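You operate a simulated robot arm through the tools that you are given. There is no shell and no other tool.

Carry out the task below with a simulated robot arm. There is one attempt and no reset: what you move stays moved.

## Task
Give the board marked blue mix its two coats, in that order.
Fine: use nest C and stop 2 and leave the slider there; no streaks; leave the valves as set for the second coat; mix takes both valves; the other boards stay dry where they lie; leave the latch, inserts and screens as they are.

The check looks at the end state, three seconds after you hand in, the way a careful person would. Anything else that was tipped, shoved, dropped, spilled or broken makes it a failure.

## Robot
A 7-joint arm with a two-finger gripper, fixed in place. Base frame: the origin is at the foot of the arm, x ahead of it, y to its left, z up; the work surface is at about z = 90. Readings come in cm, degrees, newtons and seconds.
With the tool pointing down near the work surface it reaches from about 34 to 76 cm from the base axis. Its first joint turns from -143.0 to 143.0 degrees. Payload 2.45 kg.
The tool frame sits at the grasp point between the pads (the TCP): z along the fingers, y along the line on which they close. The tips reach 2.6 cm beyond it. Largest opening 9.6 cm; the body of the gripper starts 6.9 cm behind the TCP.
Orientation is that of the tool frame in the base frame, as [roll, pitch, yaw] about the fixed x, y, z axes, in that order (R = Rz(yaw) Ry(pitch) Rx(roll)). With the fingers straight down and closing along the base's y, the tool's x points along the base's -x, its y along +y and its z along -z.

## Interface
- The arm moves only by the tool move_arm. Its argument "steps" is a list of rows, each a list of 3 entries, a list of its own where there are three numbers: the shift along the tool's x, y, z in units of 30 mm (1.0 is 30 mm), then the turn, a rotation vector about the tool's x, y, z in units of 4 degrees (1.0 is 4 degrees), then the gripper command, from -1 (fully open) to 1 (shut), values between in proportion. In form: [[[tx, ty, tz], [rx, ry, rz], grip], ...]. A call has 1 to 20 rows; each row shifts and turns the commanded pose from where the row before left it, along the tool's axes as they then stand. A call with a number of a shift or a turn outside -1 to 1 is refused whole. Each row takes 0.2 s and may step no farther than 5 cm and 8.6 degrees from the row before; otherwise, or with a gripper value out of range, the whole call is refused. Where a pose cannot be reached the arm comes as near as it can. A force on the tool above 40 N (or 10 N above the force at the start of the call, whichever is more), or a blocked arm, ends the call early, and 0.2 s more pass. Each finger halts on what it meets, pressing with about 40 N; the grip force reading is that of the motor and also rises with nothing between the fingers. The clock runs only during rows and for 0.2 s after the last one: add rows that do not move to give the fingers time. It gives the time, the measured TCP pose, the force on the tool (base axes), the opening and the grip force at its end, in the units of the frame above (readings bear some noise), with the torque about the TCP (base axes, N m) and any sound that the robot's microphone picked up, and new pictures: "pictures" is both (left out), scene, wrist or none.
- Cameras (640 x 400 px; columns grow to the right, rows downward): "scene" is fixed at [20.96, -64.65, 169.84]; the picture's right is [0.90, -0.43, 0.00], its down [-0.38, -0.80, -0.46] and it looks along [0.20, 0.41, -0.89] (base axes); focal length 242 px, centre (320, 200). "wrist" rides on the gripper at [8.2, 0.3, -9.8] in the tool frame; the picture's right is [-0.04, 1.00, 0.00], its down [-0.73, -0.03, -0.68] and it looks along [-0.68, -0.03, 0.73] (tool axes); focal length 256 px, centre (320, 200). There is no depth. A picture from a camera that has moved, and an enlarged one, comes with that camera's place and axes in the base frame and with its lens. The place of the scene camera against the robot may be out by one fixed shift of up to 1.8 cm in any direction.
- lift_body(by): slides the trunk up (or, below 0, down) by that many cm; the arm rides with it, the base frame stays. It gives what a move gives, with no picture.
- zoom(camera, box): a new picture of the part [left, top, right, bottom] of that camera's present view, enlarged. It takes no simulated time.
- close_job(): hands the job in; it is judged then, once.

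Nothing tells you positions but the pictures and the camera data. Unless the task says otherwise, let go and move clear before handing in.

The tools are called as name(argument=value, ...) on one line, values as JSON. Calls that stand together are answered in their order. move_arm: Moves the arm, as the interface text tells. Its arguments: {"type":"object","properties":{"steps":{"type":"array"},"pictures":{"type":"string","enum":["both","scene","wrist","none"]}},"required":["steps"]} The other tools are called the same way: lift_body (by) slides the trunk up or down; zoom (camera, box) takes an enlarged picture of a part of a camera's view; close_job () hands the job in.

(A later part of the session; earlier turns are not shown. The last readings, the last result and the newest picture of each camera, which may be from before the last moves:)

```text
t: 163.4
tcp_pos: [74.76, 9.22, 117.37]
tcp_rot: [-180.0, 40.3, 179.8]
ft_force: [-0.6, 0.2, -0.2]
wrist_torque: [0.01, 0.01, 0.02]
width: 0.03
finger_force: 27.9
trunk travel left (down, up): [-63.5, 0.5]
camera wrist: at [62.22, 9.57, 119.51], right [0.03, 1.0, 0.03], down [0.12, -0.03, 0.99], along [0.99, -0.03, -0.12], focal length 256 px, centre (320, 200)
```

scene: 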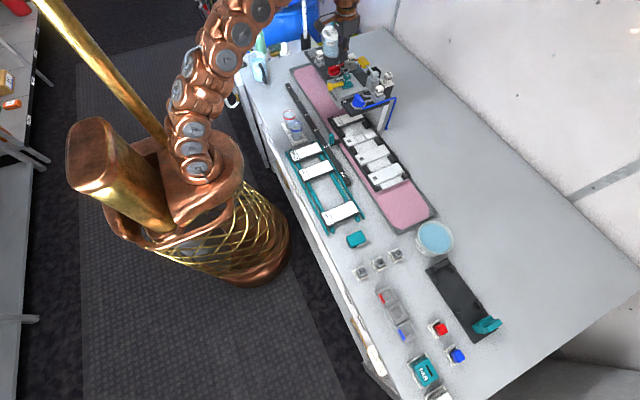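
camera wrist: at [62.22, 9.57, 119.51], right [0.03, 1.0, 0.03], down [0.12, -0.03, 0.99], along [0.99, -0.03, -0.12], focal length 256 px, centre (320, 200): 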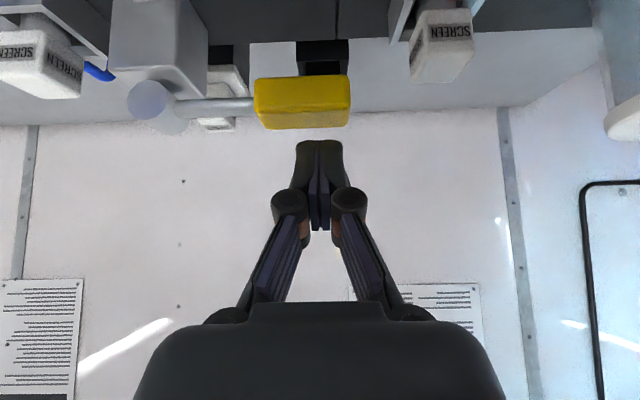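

Contact approach first, stopping just short of the spray point.

move_arm(steps=[[[0.155, -0.03, 0.261], [0, 0, 0], 1], [[0.155, -0.03, 0.261], [0, 0, 0], 1], [[0.155, -0.02, 0.261], [0, 0, 0], 1], [[0, 0, 0], [0, 0, 0], 1]], pictures="none")

```text
t: 164.4
tcp_pos: [75.3, 9.01, 114.7]
tcp_rot: [180.0, 40.3, 179.9]
ft_force: [0.5, 1.2, 0.7]
wrist_torque: [-0.01, -0.02, -0.02]
width: 0.0
finger_force: 28.1
trunk travel left (down, up): [-63.5, 0.5]
```

Now I press the lever down and hold it for the blue coat, then look.

move_arm(steps=[[[0.161, 0, 0.191], [0, 0, 0], 1], [[0.161, 0, 0.191], [0, 0, 0], 1], [[0.161, 0, 0.191], [0, 0, 0], 1], [[0, 0, 0], [0, 0, 0], 1], [[0, 0, 0], [0, 0, 0], 1]], pictures="scene")

zoom(camera="scene", box=[320, 50, 420, 160])

zoom(camera="scene", box=[335, 100, 385, 140])

```text
t: 165.6
tcp_pos: [75.35, 8.93, 112.74]
tcp_rot: [179.9, 40.6, 179.8]
ft_force: [7.0, 0.7, 27.5]
wrist_torque: [-0.26, -0.37, 0.07]
width: 0.0
finger_force: 28.0
trunk travel left (down, up): [-63.5, 0.5]
```

scene: 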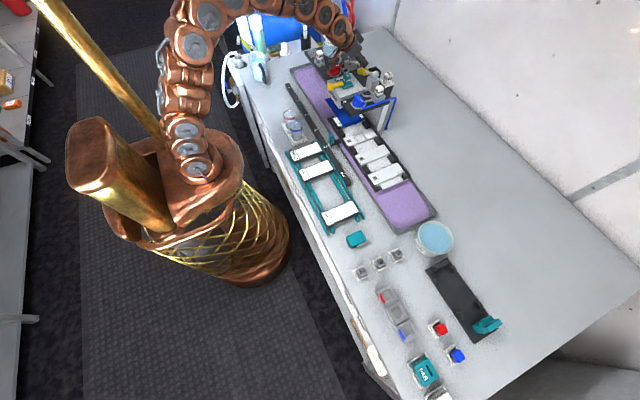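

```text
3.64 times, centred on (370, 105) of scene
camera zoom: at [20.96, -64.65, 169.84], right [0.9, -0.43, 0.0], down [-0.38, -0.8, -0.46], along [0.2, 0.41, -0.89], focal length 879 px, centre (138, 546)
```

zoom: 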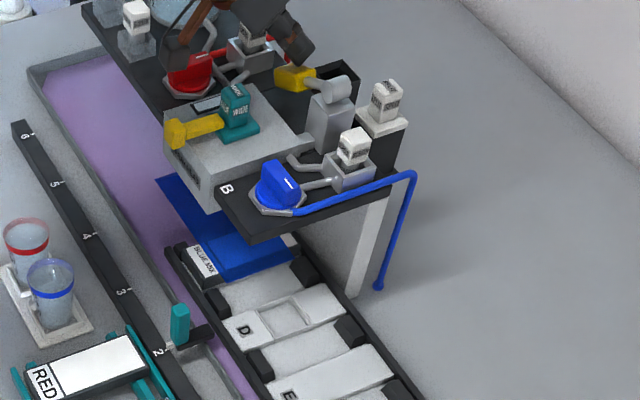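

```text
10.00 times, centred on (360, 120) of scene
camera zoom: at [20.96, -64.65, 169.84], right [0.9, -0.43, 0.0], down [-0.38, -0.8, -0.46], along [0.2, 0.41, -0.89], focal length 2418 px, centre (-80, 1000)
```

zoom: 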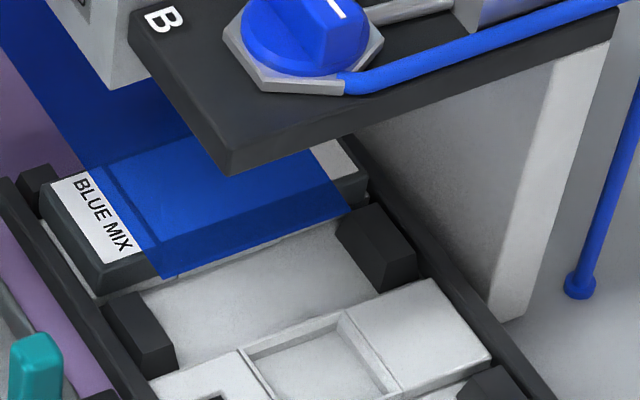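

The blue curtain covers the board. I hold a moment longer while checking the sight glass and the board colour.

move_arm(steps=[[[-0.03, 0, -0.035], [0, 0, 0], 1], [[0, 0, 0], [0, 0, 0], 1], [[0, 0, 0], [0, 0, 0], 1]], pictures="scene")

zoom(camera="scene", box=[335, 100, 385, 140])

zoom(camera="scene", box=[335, 60, 365, 85])

```text
t: 166.4
tcp_pos: [75.22, 8.95, 112.72]
tcp_rot: [-180.0, 40.4, 180.0]
ft_force: [9.0, 6.9, 27.9]
wrist_torque: [-0.09, -0.41, 0.09]
width: 0.01
finger_force: 28.7
trunk travel left (down, up): [-63.5, 0.5]
```

scene: 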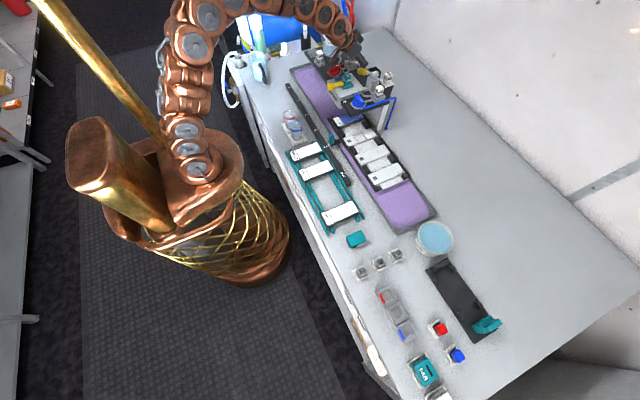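

```text
10.00 times, centred on (360, 120) of scene
camera zoom: at [20.96, -64.65, 169.84], right [0.9, -0.43, 0.0], down [-0.38, -0.8, -0.46], along [0.2, 0.41, -0.89], focal length 2418 px, centre (-80, 1000)
```

zoom: 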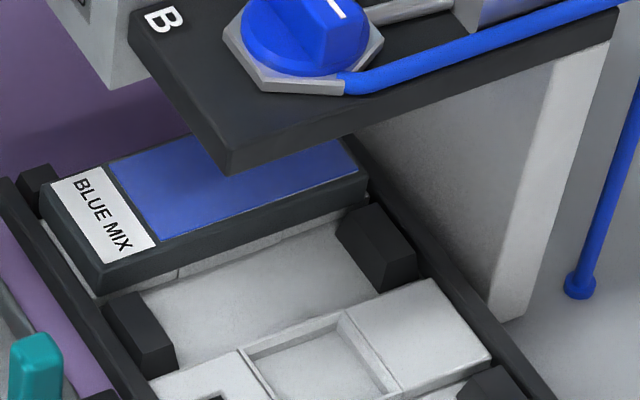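

```text
16.00 times, centred on (350, 72) of scene
camera zoom: at [20.96, -64.65, 169.84], right [0.9, -0.43, 0.0], down [-0.38, -0.8, -0.46], along [0.2, 0.41, -0.89], focal length 3868 px, centre (-160, 2240)
```

zoom: 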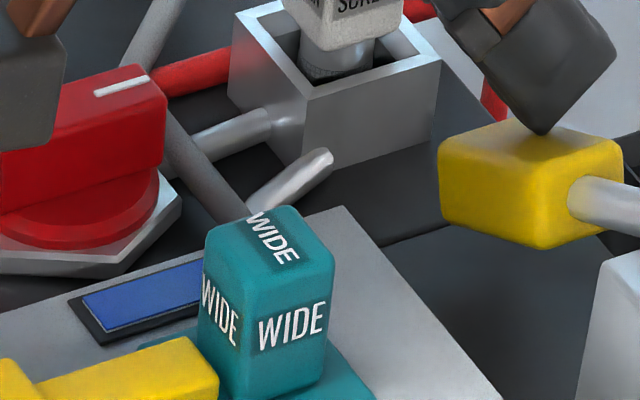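

The spray is a metered shot: the board has an even blue coat and the sight glass is blue. I release the lever and back off.

move_arm(steps=[[[-0.1, 0, -0.12], [0, 0, 0], 1], [[-0.2, 0, -0.24], [0, 0, 0], 1], [[-0.3, 0, -0.36], [0, 0, 0], 1], [[-0.3, 0, -0.36], [0, 0, 0], 1], [[-0.15, 0, -0.2], [0, 0, 0], 1], [[0, 0, 0], [0, 0, 0], 1]], pictures="both")

zoom(camera="scene", box=[320, 50, 420, 160])

```text
t: 167.8
tcp_pos: [75.32, 8.89, 117.58]
tcp_rot: [-180.0, 40.1, 179.8]
ft_force: [-0.5, -0.6, -1.0]
wrist_torque: [-0.01, -0.01, 0.0]
width: 0.0
finger_force: 29.0
trunk travel left (down, up): [-63.5, 0.5]
camera wrist: at [62.68, 9.23, 119.79], right [0.03, 1.0, 0.03], down [0.12, -0.03, 0.99], along [0.99, -0.03, -0.12], focal length 256 px, centre (320, 200)
```

scene: 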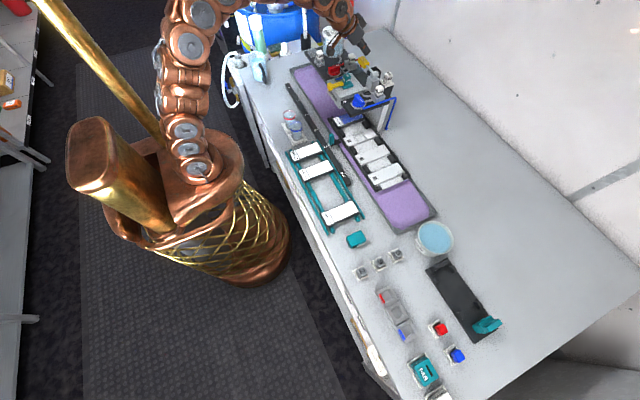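
wrist: 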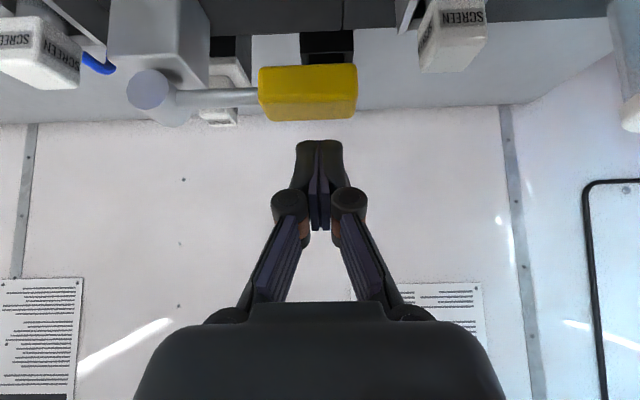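

```text
3.64 times, centred on (370, 105) of scene
camera zoom: at [20.96, -64.65, 169.84], right [0.9, -0.43, 0.0], down [-0.38, -0.8, -0.46], along [0.2, 0.41, -0.89], focal length 879 px, centre (138, 546)
```

zoom: 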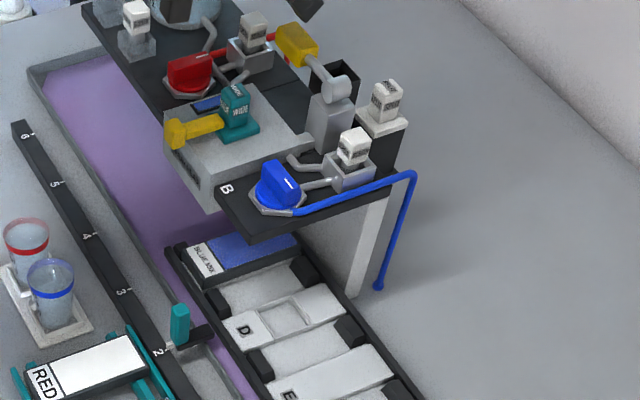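

First coat (blue) is on, uniform. Before flushing I must take the board out from under the head, so I go back to the slider handle.

move_arm(steps=[[[0.523, 0.01, -0.51], [0, 0, 0], 1], [[0.523, 0.01, -0.51], [0, 0, 0], 1], [[0.523, 0.01, -0.51], [0, 0, 0], 1], [[0.523, 0.01, -0.51], [0, 0, 0], 1], [[0, 0, 0], [0, 1, 0], 1], [[0, 0, 0], [0, 1, 0], 1], [[0, 0, 0], [0, 1, 0], 1], [[0, 0, 0], [0, 1, 0], 1], [[0, 0, 0], [0, 1, 0], 1], [[0, 0, 0], [0, 1, 0], 1], [[0, 0, 0], [0, 1, 0], 1], [[0, 0, 0], [0, 1, 0], 1], [[0, 0, 0], [0, 1, 0], 1], [[0, 0, 0], [0, 1, 0], 1], [[0, 0, 0], [0, 0, 0], 1]], pictures="none")

move_arm(steps=[[[0.64, -0.917, 0], [0, 0, 0], 1], [[0.64, -0.917, 0], [0, 0, 0], 1], [[0.64, -0.917, 0], [0, 0, 0], 1], [[0.64, -0.917, 0], [0, 0, 0], 0.5], [[0.64, -0.917, 0], [0, 0, 0], 0.2], [[0.64, -0.917, 0], [0, 0, 0], 0.2], [[0, 0, 0.5], [0, 0, 0], 0.2], [[0, 0, 0.8], [0, 0, 0], 0.2], [[0, 0, 0.8], [0, 0, 0], 0.2], [[0, 0, 0], [0, 0, 0], 0.2]], pictures="both")

zoom(camera="wrist", box=[200, 0, 440, 200])

```text
t: 171.0
tcp_pos: [66.5, 9.02, 118.26]
tcp_rot: [-179.9, 0.2, 179.9]
ft_force: [-0.3, -0.5, 0.0]
wrist_torque: [-0.02, 0.02, 0.04]
width: 0.01
finger_force: 28.5
trunk travel left (down, up): [-63.5, 0.5]
```

```text
t: 173.2
tcp_pos: [55.14, -7.66, 111.98]
tcp_rot: [-180.0, 0.3, 179.8]
ft_force: [-0.1, -0.2, 0.2]
wrist_torque: [0.03, -0.03, -0.01]
width: 3.82
finger_force: 0.0
trunk travel left (down, up): [-63.5, 0.5]
camera wrist: at [46.88, -7.34, 121.62], right [0.04, 1.0, 0.0], down [0.73, -0.03, 0.68], along [0.68, -0.03, -0.73], focal length 256 px, centre (320, 200)
```

scene: 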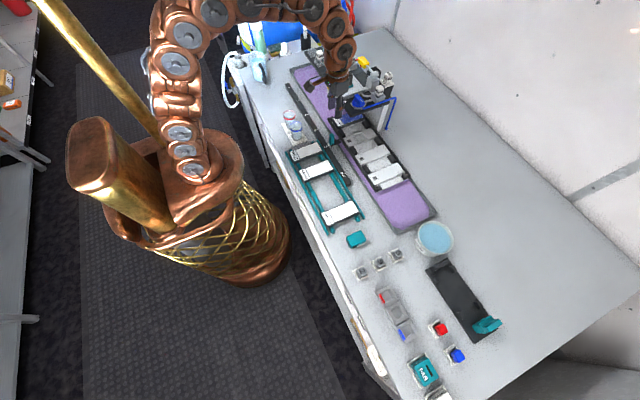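
wrist: 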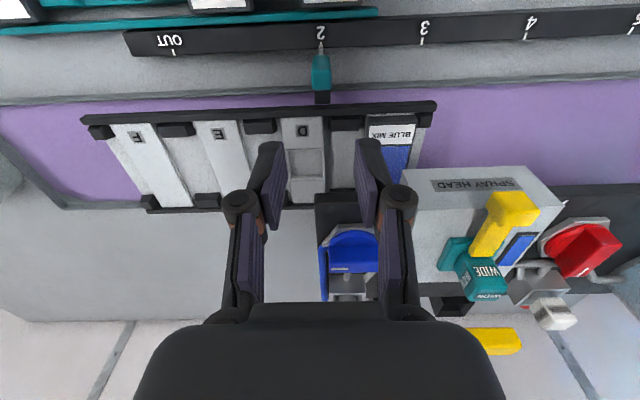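

```text
2.00 times, centred on (320, 100) of wrist
camera zoom: at [46.88, -7.34, 121.62], right [0.04, 1.0, 0.0], down [0.73, -0.03, 0.68], along [0.68, -0.03, -0.73], focal length 512 px, centre (320, 400)
```

zoom: 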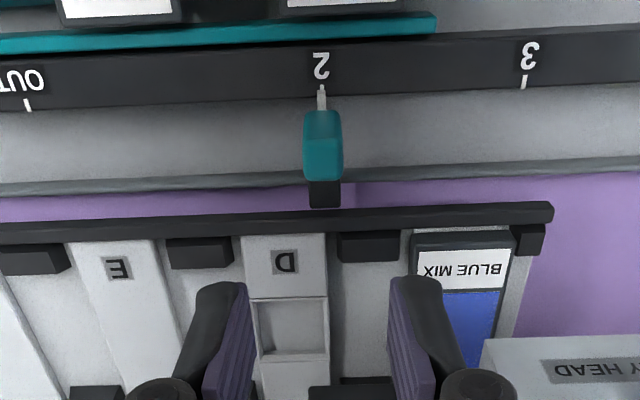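

The slider handle is centred at stop 2. I descend and grip it.

move_arm(steps=[[[0.06, 0.01, 0.9], [0, 0, 0], 0.2], [[0, 0, 0.9], [0, 0, 0], 0.2], [[0, 0, 0.9], [0, 0, 0], 0.2], [[0, 0, 0.9], [0, 0, 0], 0.2], [[0, 0, 0.9], [0, 0, 0], 0.2], [[0, 0, 0.6], [0, 0, 0], 0.2], [[0, 0, 0], [0, 0, 0], 0.2], [[0, 0, 0], [0, 0, 0], 0.5], [[0, 0, 0], [0, 0, 0], 0.8], [[0, 0, 0], [0, 0, 0], 0.8], [[0, 0, 0], [0, 0, 0], 0.8]], pictures="wrist")

```text
t: 175.6
tcp_pos: [54.89, -7.38, 96.52]
tcp_rot: [180.0, 0.2, 179.9]
ft_force: [-0.2, -2.0, -3.2]
wrist_torque: [-0.09, -0.51, 0.07]
width: 1.77
finger_force: 43.5
trunk travel left (down, up): [-63.5, 0.5]
camera wrist: at [46.73, -6.99, 106.23], right [0.04, 1.0, 0.0], down [0.73, -0.03, 0.68], along [0.68, -0.03, -0.73], focal length 256 px, centre (320, 200)
```

wrist: 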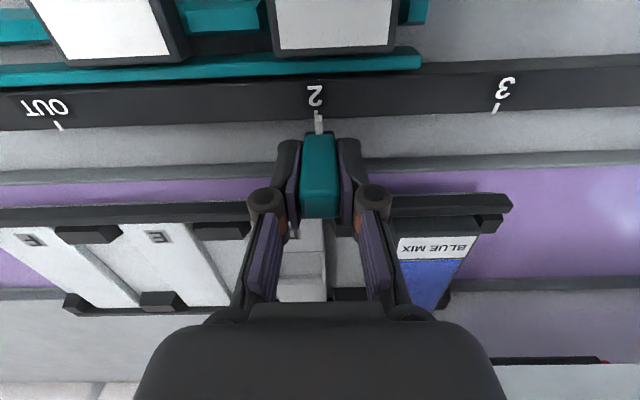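

Now I slide the carriage slowly back to OUT.

move_arm(steps=[[[0, -0.1, 0], [0, 0, 0], 0.8], [[0, -0.2, 0], [0, 0, 0], 0.8], [[0, -0.28, 0], [0, 0, 0], 0.8], [[0, -0.3, 0], [0, 0, 0], 0.8], [[0, -0.3, 0], [0, 0, 0], 0.8], [[0, -0.3, 0], [0, 0, 0], 0.8], [[0, -0.3, 0], [0, 0, 0], 0.8], [[0, -0.3, 0], [0, 0, 0], 0.8], [[0, -0.3, 0], [0, 0, 0], 0.8], [[0, -0.3, 0], [0, 0, 0], 0.8], [[0, -0.3, 0], [0, 0, 0], 0.8], [[0, -0.3, 0], [0, 0, 0], 0.8], [[0, -0.3, 0], [0, 0, 0], 0.8], [[0, -0.3, 0], [0, 0, 0], 0.8], [[0, -0.3, 0], [0, 0, 0], 0.8], [[0, -0.28, 0], [0, 0, 0], 0.8], [[0, -0.25, 0], [0, 0, 0], 0.8], [[0, -0.2, 0], [0, 0, 0], 0.8], [[0, -0.12, 0], [0, 0, 0], 0.8], [[0, 0, 0], [0, 0, 0], 0.8]], pictures="both")

zoom(camera="wrist", box=[280, 80, 380, 150])

```text
t: 179.8
tcp_pos: [54.92, -22.52, 96.56]
tcp_rot: [179.8, 0.1, 180.0]
ft_force: [1.1, 1.8, -19.7]
wrist_torque: [0.09, -0.84, 0.04]
width: 1.77
finger_force: 43.5
trunk travel left (down, up): [-63.5, 0.5]
camera wrist: at [46.75, -22.14, 106.26], right [0.04, 1.0, 0.0], down [0.73, -0.03, 0.68], along [0.68, -0.03, -0.73], focal length 256 px, centre (320, 200)
```

scene: 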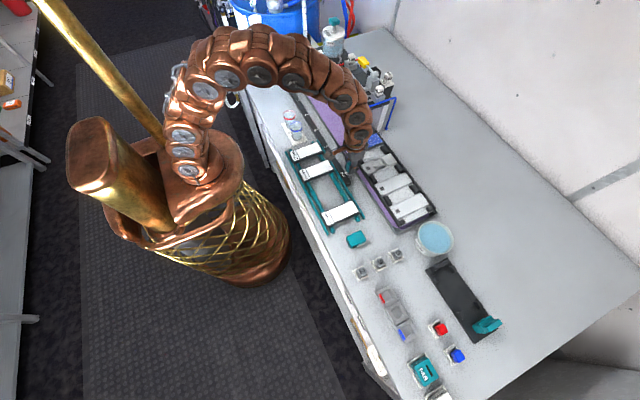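
wrist: 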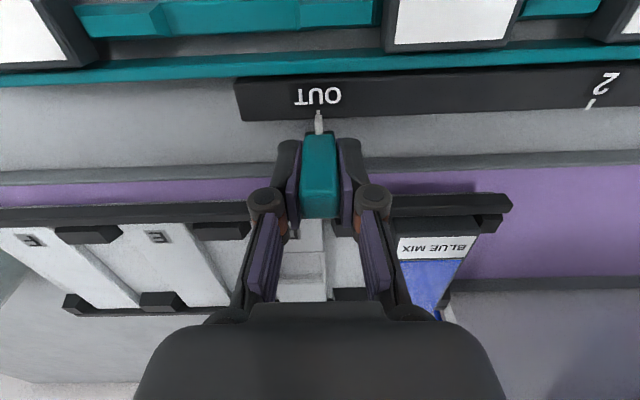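

```text
5.71 times, centred on (330, 115) of wrist
camera zoom: at [46.75, -22.14, 106.26], right [0.04, 1.0, 0.0], down [0.73, -0.03, 0.68], along [0.68, -0.03, -0.73], focal length 1463 px, centre (263, 686)
```

zoom: 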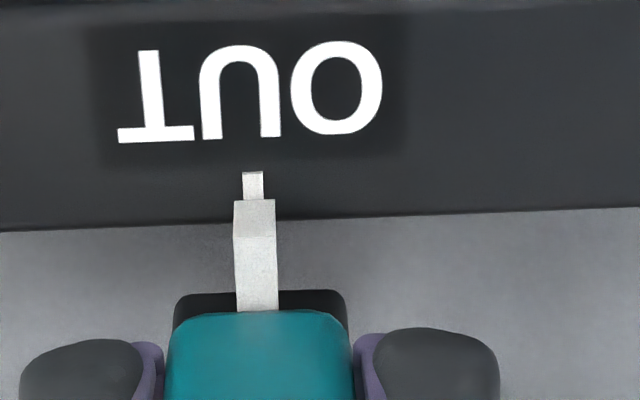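

The carriage is back at OUT. I release, rise and travel to the flush pump.

move_arm(steps=[[[0, 0, 0.03], [0, 0, 0], 0.8], [[0, 0, 0], [0, 0, 0], 0.5], [[0, 0, 0], [0, 0, 0], 0.3], [[0, 0, 0], [0, 0, 0], 0.2], [[0, 0, -0.3], [0, 0, 0], 0.2], [[0, 0, -0.8], [0, 0, 0], 0.2], [[0, 0, -0.9], [0, 0, 0], 0.2], [[0, 0, -1], [0, 0, 0], 0.2], [[0, 0, -1], [0, 0, 0], 0.2], [[0, 0, -1], [0, 0, 0], 0.5], [[0, 0, -1], [0, 0, 0], 1], [[0, 0, -1], [0, 0, 0], 1], [[0, 0, 0], [0, 0, 0], 1]], pictures="scene")

move_arm(steps=[[[-0.295, 0.96, 0], [0, 0, 0], 1], [[-0.295, 0.96, 0], [0, 0, 0], 1], [[-0.295, 0.96, 0], [0, 0, 0], 1], [[-0.295, 0.96, 0], [0, 0, 0], 1], [[-0.295, 0.96, 0], [0, 0, 0], 1], [[-0.295, 0.96, 0], [0, 0, 0], 1], [[-0.295, 0.96, 0], [0, 0, 0], 1], [[-0.295, 0.96, 0], [0, 0, 0], 1], [[-0.295, 0.96, 0], [0, 0, 0], 1], [[-0.295, 0.96, 0], [0, 0, 0], 1], [[-0.295, 0.96, 0], [0, 0, 0], 1], [[-0.295, 0.96, 0], [0, 0, 0], 1], [[-0.295, 0.96, 0], [0, 0, 0], 1], [[0, 0, 0], [0, 0, 0], 1]], pictures="none")

```text
t: 182.6
tcp_pos: [54.81, -22.66, 117.43]
tcp_rot: [180.0, 0.3, 179.9]
ft_force: [0.1, 0.1, -1.0]
wrist_torque: [-0.01, -0.01, -0.02]
width: 0.0
finger_force: 28.5
trunk travel left (down, up): [-63.5, 0.5]
```

scene: 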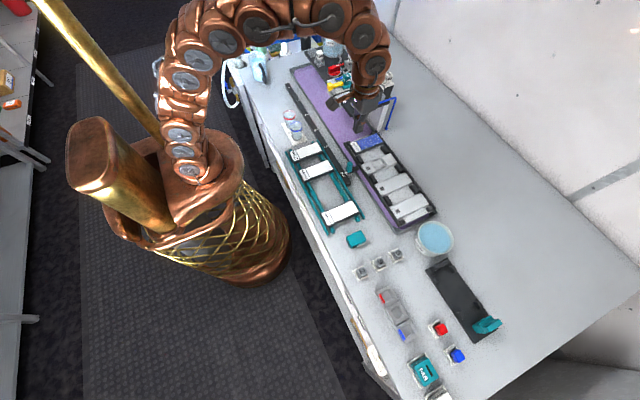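

```text
t: 185.6
tcp_pos: [66.15, 15.04, 117.47]
tcp_rot: [-180.0, 0.3, 179.9]
ft_force: [-0.3, -0.5, -0.7]
wrist_torque: [-0.01, -0.01, -0.03]
width: 0.0
finger_force: 28.4
trunk travel left (down, up): [-63.5, 0.5]
```

zoom(camera="scene", box=[330, 60, 430, 180])

move_arm(steps=[[[0, 0, 0], [0, -1, 0], 1], [[0, 0, 0], [0, -1, 0], 1], [[0, 0, 0], [0, -1, 0], 1], [[0, 0, 0], [0, -1, 0], 1], [[0, 0, 0], [0, -1, 0], 1], [[0, 0, 0], [0, -1, 0], 1], [[0, 0, 0], [0, -1, 0], 1], [[0, 0, 0], [0, -1, 0], 1], [[0, 0, 0], [0, -1, 0], 1], [[0, 0, 0], [0, -1, 0], 1], [[-0.43, 0, -0.51], [0, 0, 0], 1], [[-0.43, 0, -0.51], [0, 0, 0], 1], [[-0.43, 0, -0.51], [0, 0, 0], 1], [[0, 0.86, 0], [0, 0, 0], 1], [[0, 0.86, 0], [0, 0, 0], 1], [[0, 0.86, 0], [0, 0, 0], 1], [[0, 0.86, 0], [0, 0, 0], 1], [[0, 0.84, 0], [0, 0, 0], 1], [[0, 0, 0], [0, 0, 0], 1]], pictures="wrist")

```text
3.33 times, centred on (380, 120) of scene
camera zoom: at [20.96, -64.65, 169.84], right [0.9, -0.43, 0.0], down [-0.38, -0.8, -0.46], along [0.2, 0.41, -0.89], focal length 806 px, centre (120, 467)
```

zoom: 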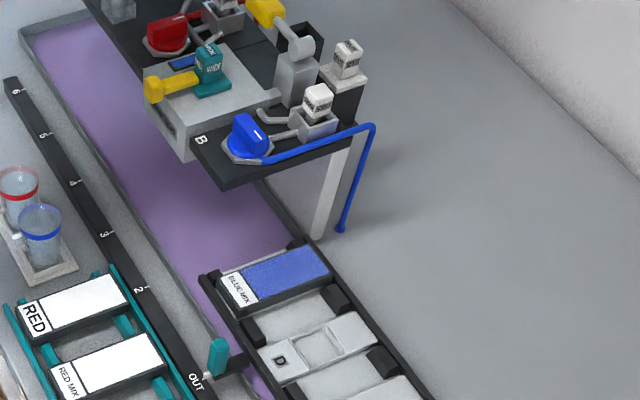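

```text
t: 189.6
tcp_pos: [66.2, 27.88, 123.7]
tcp_rot: [179.9, 40.3, 179.9]
ft_force: [-0.3, -0.3, 0.4]
wrist_torque: [-0.02, -0.02, -0.03]
width: 0.0
finger_force: 28.3
trunk travel left (down, up): [-63.5, 0.5]
camera wrist: at [53.64, 28.21, 125.86], right [0.03, 1.0, 0.03], down [0.12, -0.03, 0.99], along [0.99, -0.03, -0.12], focal length 256 px, centre (320, 200)
```

wrist: 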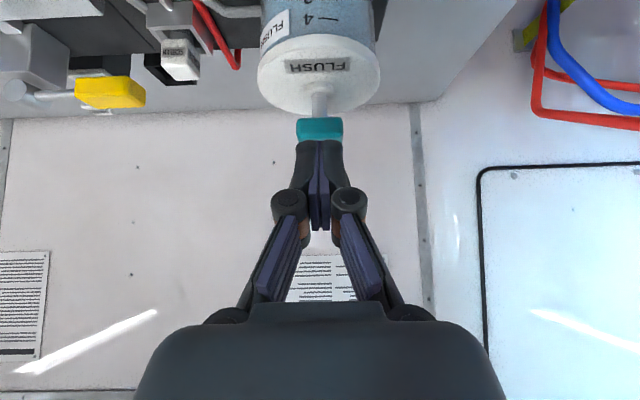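

The blue coat looks even. I move above the plunger and press it.

move_arm(steps=[[[-0.46, 0, 0.386], [0, 0, 0], 1], [[-0.46, 0, 0.386], [0, 0, 0], 1], [[-0.46, 0, 0.386], [0, 0, 0], 1], [[0.086, 0, 0.102], [0, 0, 0], 1], [[0.086, 0, 0.102], [0, 0, 0], 1], [[0.086, 0, 0.102], [0, 0, 0], 1], [[0.086, 0, 0.102], [0, 0, 0], 1], [[0.086, 0, 0.102], [0, 0, 0], 1], [[0.086, 0, 0.102], [0, 0, 0], 1], [[0, 0, 0], [0, 0, 0], 1]], pictures="wrist")

```text
t: 191.8
tcp_pos: [71.77, 27.78, 121.07]
tcp_rot: [179.9, 40.4, 179.9]
ft_force: [1.5, 1.4, 2.4]
wrist_torque: [0.02, -0.03, 0.0]
width: 0.61
finger_force: 28.2
trunk travel left (down, up): [-63.5, 0.5]
camera wrist: at [59.11, 28.09, 123.29], right [0.03, 1.0, 0.03], down [0.12, -0.03, 0.99], along [0.99, -0.03, -0.12], focal length 256 px, centre (320, 200)
```

wrist: 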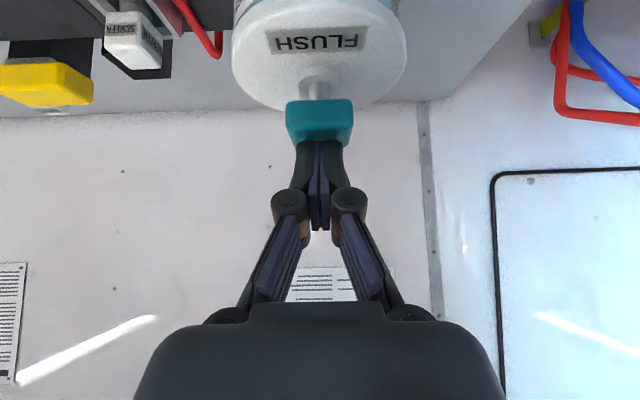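

move_arm(steps=[[[0.065, 0, 0.076], [0, 0, 0], 1], [[0.065, 0, 0.076], [0, 0, 0], 1], [[0.065, 0, 0.076], [0, 0, 0], 1], [[0, 0, 0], [0, 0, 0], 1], [[0, 0, 0], [0, 0, 0], 1]], pictures="scene")

zoom(camera="scene", box=[335, 60, 365, 85])

zoom(camera="scene", box=[310, 20, 410, 150])

```text
t: 193.0
tcp_pos: [71.65, 27.7, 120.2]
tcp_rot: [-179.9, 40.3, 179.9]
ft_force: [-2.2, -0.9, 5.6]
wrist_torque: [-0.01, -0.04, -0.02]
width: 0.6
finger_force: 28.8
trunk travel left (down, up): [-63.5, 0.5]
heard: click
```

scene: 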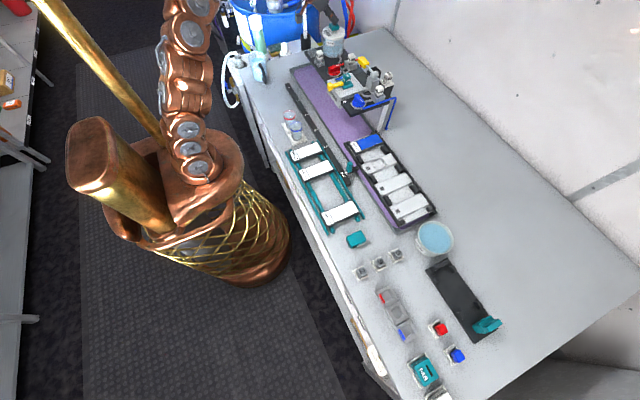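

```text
16.00 times, centred on (350, 72) of scene
camera zoom: at [20.96, -64.65, 169.84], right [0.9, -0.43, 0.0], down [-0.38, -0.8, -0.46], along [0.2, 0.41, -0.89], focal length 3868 px, centre (-160, 2240)
```

zoom: 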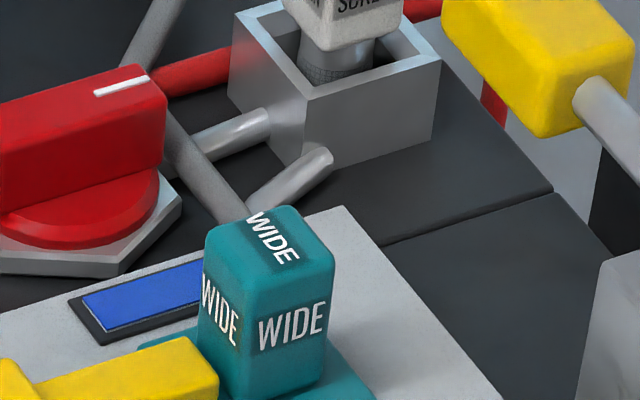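

```text
3.08 times, centred on (360, 85) of scene
camera zoom: at [20.96, -64.65, 169.84], right [0.9, -0.43, 0.0], down [-0.38, -0.8, -0.46], along [0.2, 0.41, -0.89], focal length 744 px, centre (197, 554)
```

zoom: 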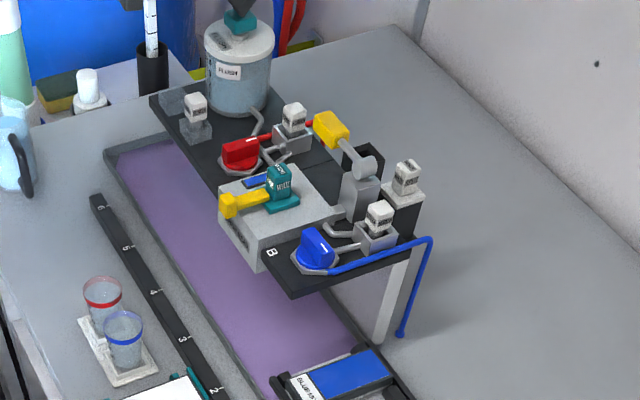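

Click heard; the first time the glass also needed a moment to clear. I hold and re-check.

move_arm(steps=[[[0, 0, 0], [0, 0, 0], 1], [[0, 0, 0], [0, 0, 0], 1], [[0, 0, 0], [0, 0, 0], 1], [[0, 0, 0], [0, 0, 0], 1], [[0, 0, 0], [0, 0, 0], 1]], pictures="scene")

zoom(camera="scene", box=[335, 60, 365, 85])

zoom(camera="scene", box=[310, 10, 370, 70])

```text
t: 194.2
tcp_pos: [71.65, 27.71, 120.35]
tcp_rot: [179.9, 40.3, 179.9]
ft_force: [-0.8, -2.0, 4.6]
wrist_torque: [-0.04, -0.01, -0.02]
width: 0.58
finger_force: 28.3
trunk travel left (down, up): [-63.5, 0.5]
```

scene: 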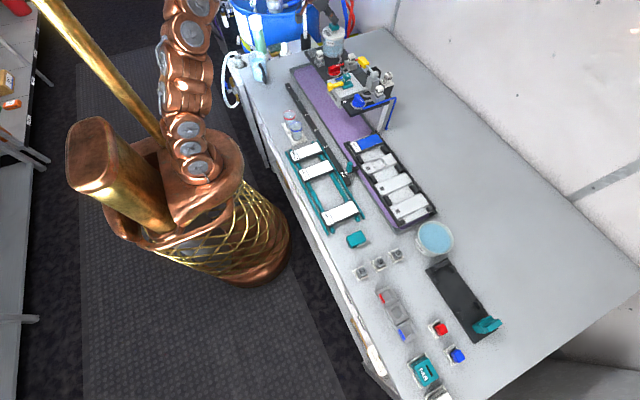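

```text
16.00 times, centred on (350, 72) of scene
camera zoom: at [20.96, -64.65, 169.84], right [0.9, -0.43, 0.0], down [-0.38, -0.8, -0.46], along [0.2, 0.41, -0.89], focal length 3868 px, centre (-160, 2240)
```

zoom: 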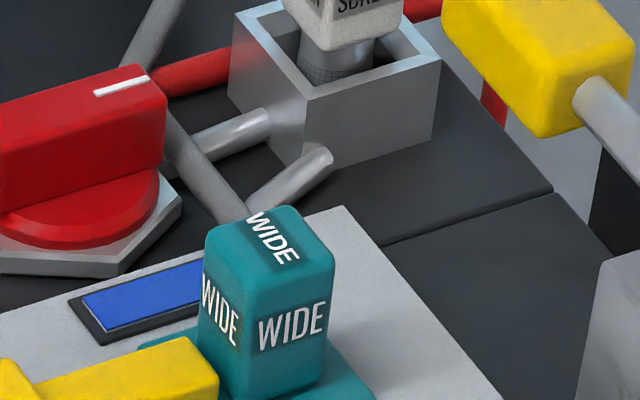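

```text
6.67 times, centred on (340, 40) of scene
camera zoom: at [20.96, -64.65, 169.84], right [0.9, -0.43, 0.0], down [-0.38, -0.8, -0.46], along [0.2, 0.41, -0.89], focal length 1612 px, centre (187, 1267)
```

zoom: 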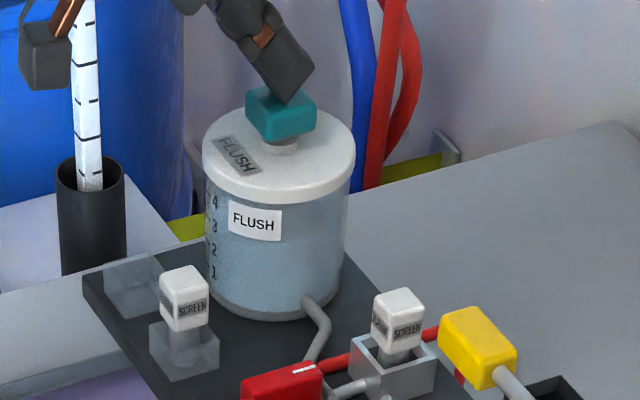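

With blue open the head stays blue — flushing only works with the valves shut. I release the plunger, check the bottle level, then shut blue and flush again.

move_arm(steps=[[[-0.1, 0, -0.12], [0, 0, 0], 1], [[-0.2, 0, -0.24], [0, 0, 0], 1], [[-0.3, 0, -0.36], [0, 0, 0], 1], [[-0.2, 0, -0.2], [0, 0, 0], 1], [[0.443, 0, -0.373], [0, 0, 0], 1], [[0.443, 0, -0.373], [0, 0, 0], 1], [[0.443, 0, -0.373], [0, 0, 0], 1], [[0, -0.98, 0], [0, 0, 0], 1], [[0, -0.98, 0], [0, 0, 0], 1], [[0, -0.98, 0], [0, 0, 0], 1], [[0, -0.98, 0], [0, 0, 0], 1], [[0, 0, 0], [0, 0, 0], 1]], pictures="both")

zoom(camera="wrist", box=[440, 0, 640, 200])

zoom(camera="scene", box=[315, 20, 355, 60])

```text
t: 196.8
tcp_pos: [66.63, 15.93, 124.0]
tcp_rot: [179.9, 40.2, 180.0]
ft_force: [-0.1, -0.4, 0.5]
wrist_torque: [0.04, 0.04, 0.0]
width: 0.0
finger_force: 28.8
trunk travel left (down, up): [-63.5, 0.5]
camera wrist: at [54.02, 16.31, 126.04], right [0.03, 1.0, 0.03], down [0.12, -0.03, 0.99], along [0.99, -0.03, -0.12], focal length 256 px, centre (320, 200)
```

scene: 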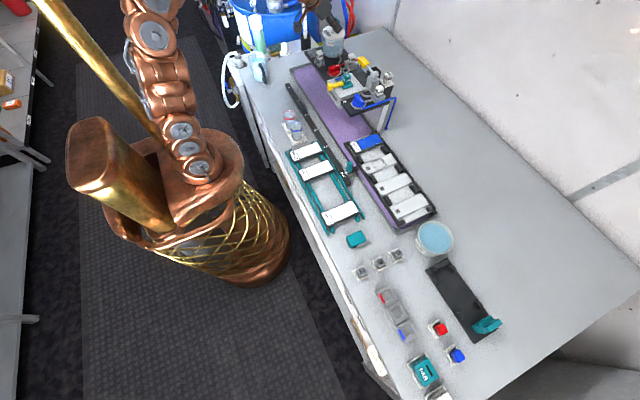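
wrist: 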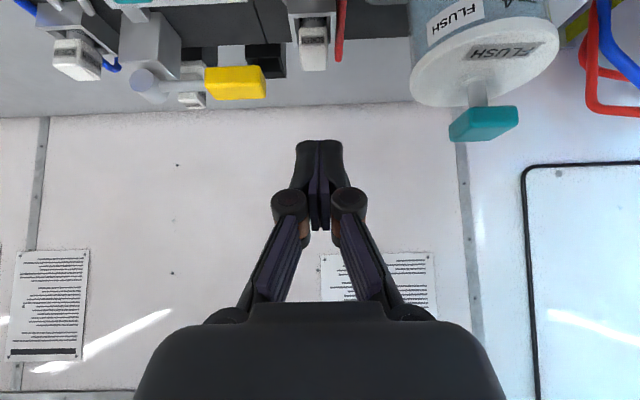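

```text
2.00 times, centred on (540, 100) of wrist
camera zoom: at [54.02, 16.31, 126.04], right [0.03, 1.0, 0.03], down [0.12, -0.03, 0.99], along [0.99, -0.03, -0.12], focal length 512 px, centre (-120, 400)
```

zoom: 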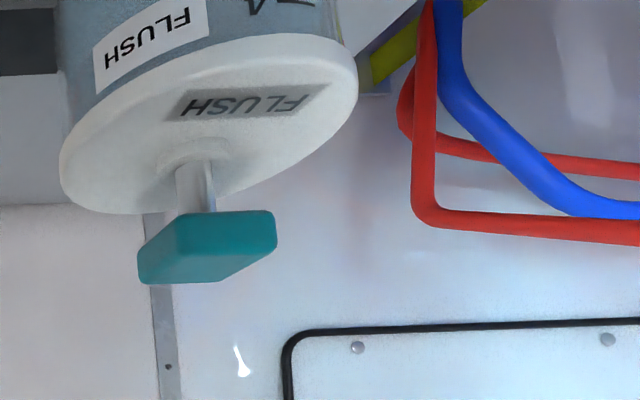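

```text
10.00 times, centred on (335, 40) of scene
camera zoom: at [20.96, -64.65, 169.84], right [0.9, -0.43, 0.0], down [-0.38, -0.8, -0.46], along [0.2, 0.41, -0.89], focal length 2418 px, centre (170, 1800)
```

zoom: 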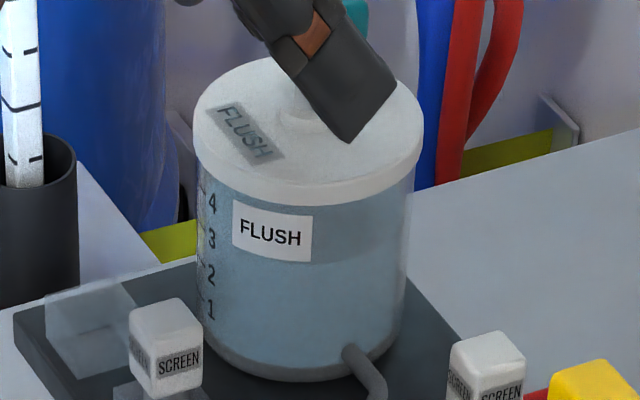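

About half the flush remains (level ~2.5), enough for one more. I go to the blue knob, straighten and rotate the gripper for its current orientation.

move_arm(steps=[[[0, -0.98, 0], [0, 0, 0], 1], [[0, -0.98, 0], [0, 0, 0], 1], [[0, -0.98, 0], [0, 0, 0], 1], [[0.32, -0.98, 0.383], [0, 0, 0], 1], [[0.32, -0.98, 0.383], [0, 0, 0], 1], [[0.32, -0.98, 0.383], [0, 0, 0], 1], [[0.32, -0.98, 0.383], [0, 0, 0], 1], [[0, -0.1, 0], [0, 1, 0], 1], [[0, 0, 0], [0, 1, 0], 1], [[0, 0, 0], [0, 1, 0], 0.6], [[0, 0, 0], [0, 1, 0], 0.3], [[0, 0, 0], [0, 1, 0], 0.3], [[0, 0, 0], [0, 1, 0], 0.3], [[0, 0, 0], [0, 1, 0], 0.3], [[0, 0, 0], [0, 1, 0], 0.3], [[0, 0, 0], [0, 1, 0], 0.3], [[0, 0, 0], [0, 1, 0], 0.3], [[0, 0, 0], [0, 0, 0], 0.3]], pictures="none")

move_arm(steps=[[[0, 0, 0], [0, 0, 1], 0.3], [[0, 0, 0], [0, 0, 1], 0.3], [[0, 0, 0], [0, 0, 1], 0.3], [[0, 0, 0], [0, 0, 1], 0.3], [[0, 0, 0], [0, 0, 1], 0.3], [[0, 0, 0], [0, 0, 1], 0.3], [[0, 0, 0], [0, 0, 1], 0.3], [[0, 0, 0], [0, 0, 1], 0.3], [[0, 0, 0], [0, 0, 1], 0.3], [[0, 0, 0], [0, 0, 1], 0.3], [[0, 0, 0], [0, 0, 1], 0.3], [[0, 0, 0], [0, 0, 1], 0.3], [[0, 0, 0], [0, 0, 1], 0.3], [[0, 0, 0], [0, 0, 1], 0.3], [[0, 0, 0], [0, 0, 1], 0.3], [[0, 0, 0], [0, 0, 1], 0.3], [[0, 0, 0], [0, 0, 1], 0.3], [[0, 0, 0], [0, 0, 1], 0.3], [[0, 0, 0], [0, 0, 1], 0.3], [[0, 0, 0], [0, 0, 1], 0.3]], pictures="none")

move_arm(steps=[[[0, 0, 0], [0, 0, 1], 0.3], [[0, 0, 0], [0, 0, 1], 0.3], [[0, 0, 0], [0, 0, 0.5], 0.3], [[0, 0, 0], [0, 0, 0], 0.3]], pictures="wrist")

zoom(camera="wrist", box=[220, 60, 420, 220])

```text
t: 200.6
tcp_pos: [66.45, -4.7, 117.81]
tcp_rot: [-180.0, 0.2, 179.8]
ft_force: [-0.2, -0.4, 0.5]
wrist_torque: [0.0, -0.01, 0.0]
width: 3.36
finger_force: 0.0
trunk travel left (down, up): [-63.5, 0.5]
```

```text
t: 204.8
tcp_pos: [66.55, -4.96, 117.77]
tcp_rot: [179.8, 0.0, 99.9]
ft_force: [-0.6, -0.7, -0.2]
wrist_torque: [-0.04, -0.05, 0.02]
width: 3.33
finger_force: 0.0
trunk travel left (down, up): [-63.5, 0.5]
```

```text
t: 205.8
tcp_pos: [66.51, -4.79, 117.85]
tcp_rot: [179.7, 0.0, 90.0]
ft_force: [-0.1, 1.2, -0.1]
wrist_torque: [0.02, 0.0, -0.02]
width: 3.36
finger_force: 0.0
trunk travel left (down, up): [-63.5, 0.5]
camera wrist: at [66.8, 3.3, 127.61], right [1.0, -0.04, 0.0], down [-0.03, -0.73, 0.68], along [-0.03, -0.68, -0.73], focal length 256 px, centre (320, 200)
```

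wrist: 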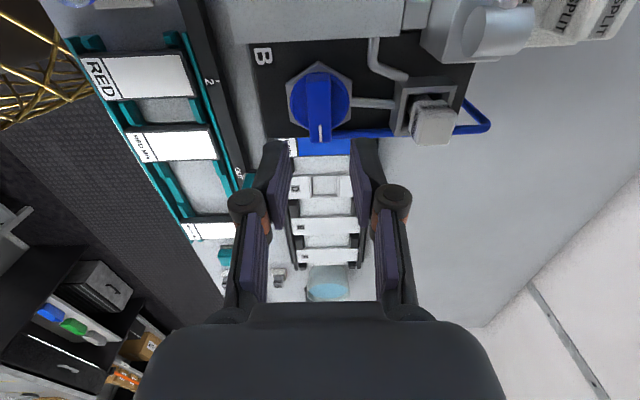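

```text
2.50 times, centred on (320, 140) of wrist
camera zoom: at [66.8, 3.3, 127.61], right [1.0, -0.04, 0.0], down [-0.03, -0.73, 0.68], along [-0.03, -0.68, -0.73], focal length 640 px, centre (320, 350)
```

zoom: 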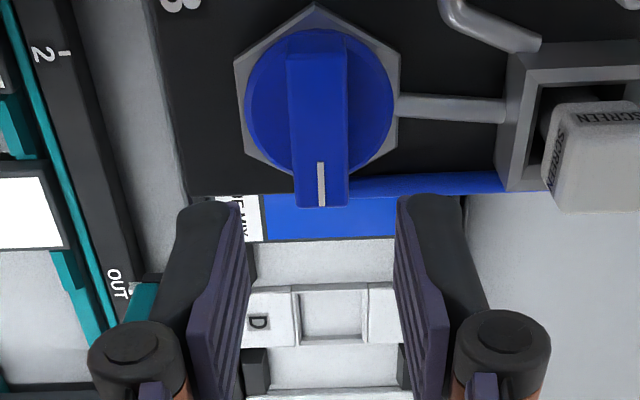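

Descending on the blue knob to shut it (turn counter-clockwise back along the pipe).

move_arm(steps=[[[-0.05, 0, 0.8], [0, 0, 0], 0.3], [[0, 0, 0.8], [0, 0, 0], 0.3], [[0, 0, 0.5], [0, 0, 0], 0.3], [[0, 0, 0.2], [0, 0, 0], 0.3], [[0, 0, 0], [0, 0, 0], 0.5], [[0, 0, 0], [0, 0, 0], 0.8], [[0, 0, 0], [0, 0, 0], 0.8], [[0, 0, 0], [0, 0, 0], 0.8]], pictures="none")

```text
t: 207.6
tcp_pos: [66.49, -5.15, 110.9]
tcp_rot: [179.7, 0.1, 89.9]
ft_force: [-12.6, 0.2, -3.0]
wrist_torque: [0.06, 0.37, 0.02]
width: 1.71
finger_force: 42.3
trunk travel left (down, up): [-63.5, 0.5]
```

move_arm(steps=[[[0, -0.04, 0], [0, 0, -0.5], 0.8], [[0, 0, 0], [0, 0, -1], 0.8], [[0, 0, 0], [0, 0, -1], 0.8], [[0, 0, 0], [0, 0, -1], 0.8], [[0, 0, 0], [0, 0, -1], 0.8], [[0, 0, 0], [0, 0, -1], 0.8], [[0, 0, 0], [0, 0, -1], 0.8], [[0, 0, 0], [0, 0, -1], 0.8], [[0, 0, 0], [0, 0, -1], 0.8], [[0, 0, 0], [0, 0, 0], 0.8]], pictures="none")

```text
t: 209.8
tcp_pos: [66.48, -5.2, 110.94]
tcp_rot: [179.6, 0.1, 123.9]
ft_force: [15.6, -2.3, 2.4]
wrist_torque: [0.26, -0.18, 0.01]
width: 1.71
finger_force: 42.6
trunk travel left (down, up): [-63.5, 0.5]
```

move_arm(steps=[[[-0.03, 0.035, 0], [0, 0, -1], 0.8], [[0, 0, 0], [0, 0, -1], 0.8], [[0, 0, 0], [0, 0, -1], 0.8], [[0, 0, 0], [0, 0, -1], 0.8], [[0, 0, 0], [0, 0, -1], 0.8], [[0, 0, 0], [0, 0, -1], 0.8], [[0, 0, 0], [0, 0, 0], 0.8]], pictures="none")

```text
t: 211.4
tcp_pos: [66.58, -4.97, 110.89]
tcp_rot: [179.9, 0.1, 148.0]
ft_force: [1.9, 0.4, -4.7]
wrist_torque: [0.03, -0.03, -0.01]
width: 1.69
finger_force: 42.6
trunk travel left (down, up): [-63.5, 0.5]
```

move_arm(steps=[[[0, 0, 0], [0, 0, -1], 0.8], [[0, 0, 0], [0, 0, -1], 0.8], [[0, 0, 0], [0, 0, -1], 0.8], [[0, 0, 0], [0, 0, -1], 0.8], [[0, 0, 0], [0, 0, -1], 0.8], [[0, 0, 0], [0, 0, -1], 0.8], [[0, 0, 0], [0, 0, -1], 0.8], [[0, 0, 0], [0, 0, -1], 0.8], [[0, 0, 0], [0, 0, -0.3], 0.8], [[0, 0, 0], [0, 0, 0], 0.8]], pictures="none")

```text
t: 213.6
tcp_pos: [66.56, -5.06, 110.93]
tcp_rot: [180.0, 0.1, -178.8]
ft_force: [5.8, 7.6, -8.2]
wrist_torque: [0.22, -0.41, -0.87]
width: 1.71
finger_force: 42.8
trunk travel left (down, up): [-63.5, 0.5]
```

Blue is shut. I release, rise, tilt and go back to the flush pump.

move_arm(steps=[[[0, 0, 0], [0, 0, 0.3], 0.8], [[0, 0, 0], [0, 0, 0], 0.5], [[0, 0, 0], [0, 0, 0], 0.3], [[0, 0, 0], [0, 0, 0], 0.3], [[0, 0, -0.5], [0, 0, 0], 0.3], [[0, 0, -0.9], [0, 0, 0], 0.3], [[0, 0, -0.9], [0, 0, 0], 0.6], [[0, 0, 0], [0, -1, 0], 1], [[0, 0, 0], [0, -1, 0], 1], [[0, 0, 0], [0, -1, 0], 1], [[0, 0, 0], [0, -1, 0], 1], [[0, 0, 0], [0, -1, 0], 1], [[0, 0, 0], [0, -1, 0], 1], [[0, 0, 0], [0, -1, 0], 1], [[0, 0, 0], [0, -1, 0], 1], [[0, 0, 0], [0, -1, 0], 1], [[0, 0, 0], [0, -1, 0], 1], [[0, 0, 0], [0, 0, 0], 1]], pictures="scene")

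zoom(camera="scene", box=[320, 40, 420, 140])

move_arm(steps=[[[-0.43, 0.5, -0.51], [0, 0, 0], 1], [[-0.43, 0.8, -0.51], [0, 0, 0], 1], [[-0.43, 0.98, -0.51], [0, 0, 0], 1], [[0, 0.98, 0], [0, 0, 0], 1], [[0, 0.98, 0], [0, 0, 0], 1], [[0, 0.98, 0], [0, 0, 0], 1], [[0, 0.98, 0], [0, 0, 0], 1], [[0, 0.98, 0], [0, 0, 0], 1], [[0, 0.98, 0], [0, 0, 0], 1], [[0, 0.98, 0], [0, 0, 0], 1], [[0, 0.98, 0], [0, 0, 0], 1], [[0, 0.84, 0], [0, 0, 0], 1], [[0, 0, 0], [0, 0, 0], 1]], pictures="wrist")

```text
t: 217.4
tcp_pos: [66.49, -4.96, 117.87]
tcp_rot: [-179.9, 40.3, 179.8]
ft_force: [-0.1, 0.7, -0.5]
wrist_torque: [-0.02, 0.01, 0.01]
width: 0.0
finger_force: 28.3
trunk travel left (down, up): [-63.5, 0.5]
```

scene: 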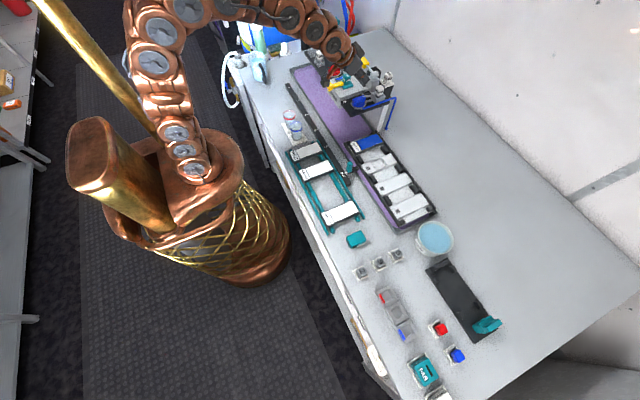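

```text
4.00 times, centred on (370, 90) of scene
camera zoom: at [20.96, -64.65, 169.84], right [0.9, -0.43, 0.0], down [-0.38, -0.8, -0.46], along [0.2, 0.41, -0.89], focal length 967 px, centre (120, 640)
```

zoom: 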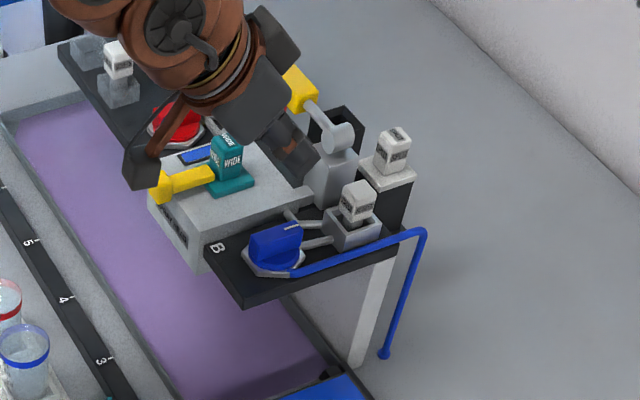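

```text
t: 220.2
tcp_pos: [66.64, 27.94, 123.92]
tcp_rot: [180.0, 40.3, 179.9]
ft_force: [-0.6, 0.3, 0.3]
wrist_torque: [0.01, 0.03, -0.03]
width: 0.0
finger_force: 28.4
trunk travel left (down, up): [-63.5, 0.5]
camera wrist: at [54.07, 28.23, 126.06], right [0.03, 1.0, 0.03], down [0.12, -0.03, 0.99], along [0.99, -0.03, -0.12], focal length 256 px, centre (320, 200)
```

wrist: 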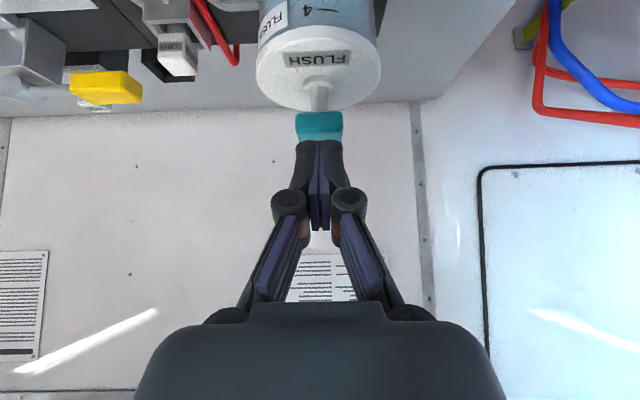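

move_arm(steps=[[[-0.434, 0, 0.364], [0, 0, 0], 1], [[-0.434, 0, 0.364], [0, 0, 0], 1], [[-0.434, 0, 0.364], [0, 0, 0], 1], [[0.086, 0, 0.102], [0, 0, 0], 1], [[0.086, 0, 0.102], [0, 0, 0], 1], [[0.086, 0, 0.102], [0, 0, 0], 1], [[0.086, 0, 0.102], [0, 0, 0], 1], [[0.086, 0, 0.102], [0, 0, 0], 1], [[0.086, 0, 0.102], [0, 0, 0], 1], [[0.086, 0, 0.102], [0, 0, 0], 1], [[0, 0, 0], [0, 0, 0], 1]], pictures="wrist")

```text
t: 222.6
tcp_pos: [71.5, 27.9, 121.21]
tcp_rot: [179.8, 40.3, 179.9]
ft_force: [0.2, 1.0, 3.4]
wrist_torque: [0.02, -0.04, 0.03]
width: 0.61
finger_force: 28.5
trunk travel left (down, up): [-63.5, 0.5]
camera wrist: at [59.07, 28.18, 123.29], right [0.03, 1.0, 0.03], down [0.12, -0.03, 0.99], along [0.99, -0.03, -0.12], focal length 256 px, centre (320, 200)
```

wrist: 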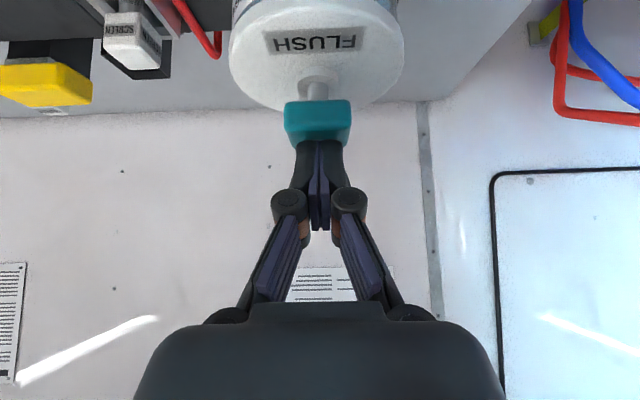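

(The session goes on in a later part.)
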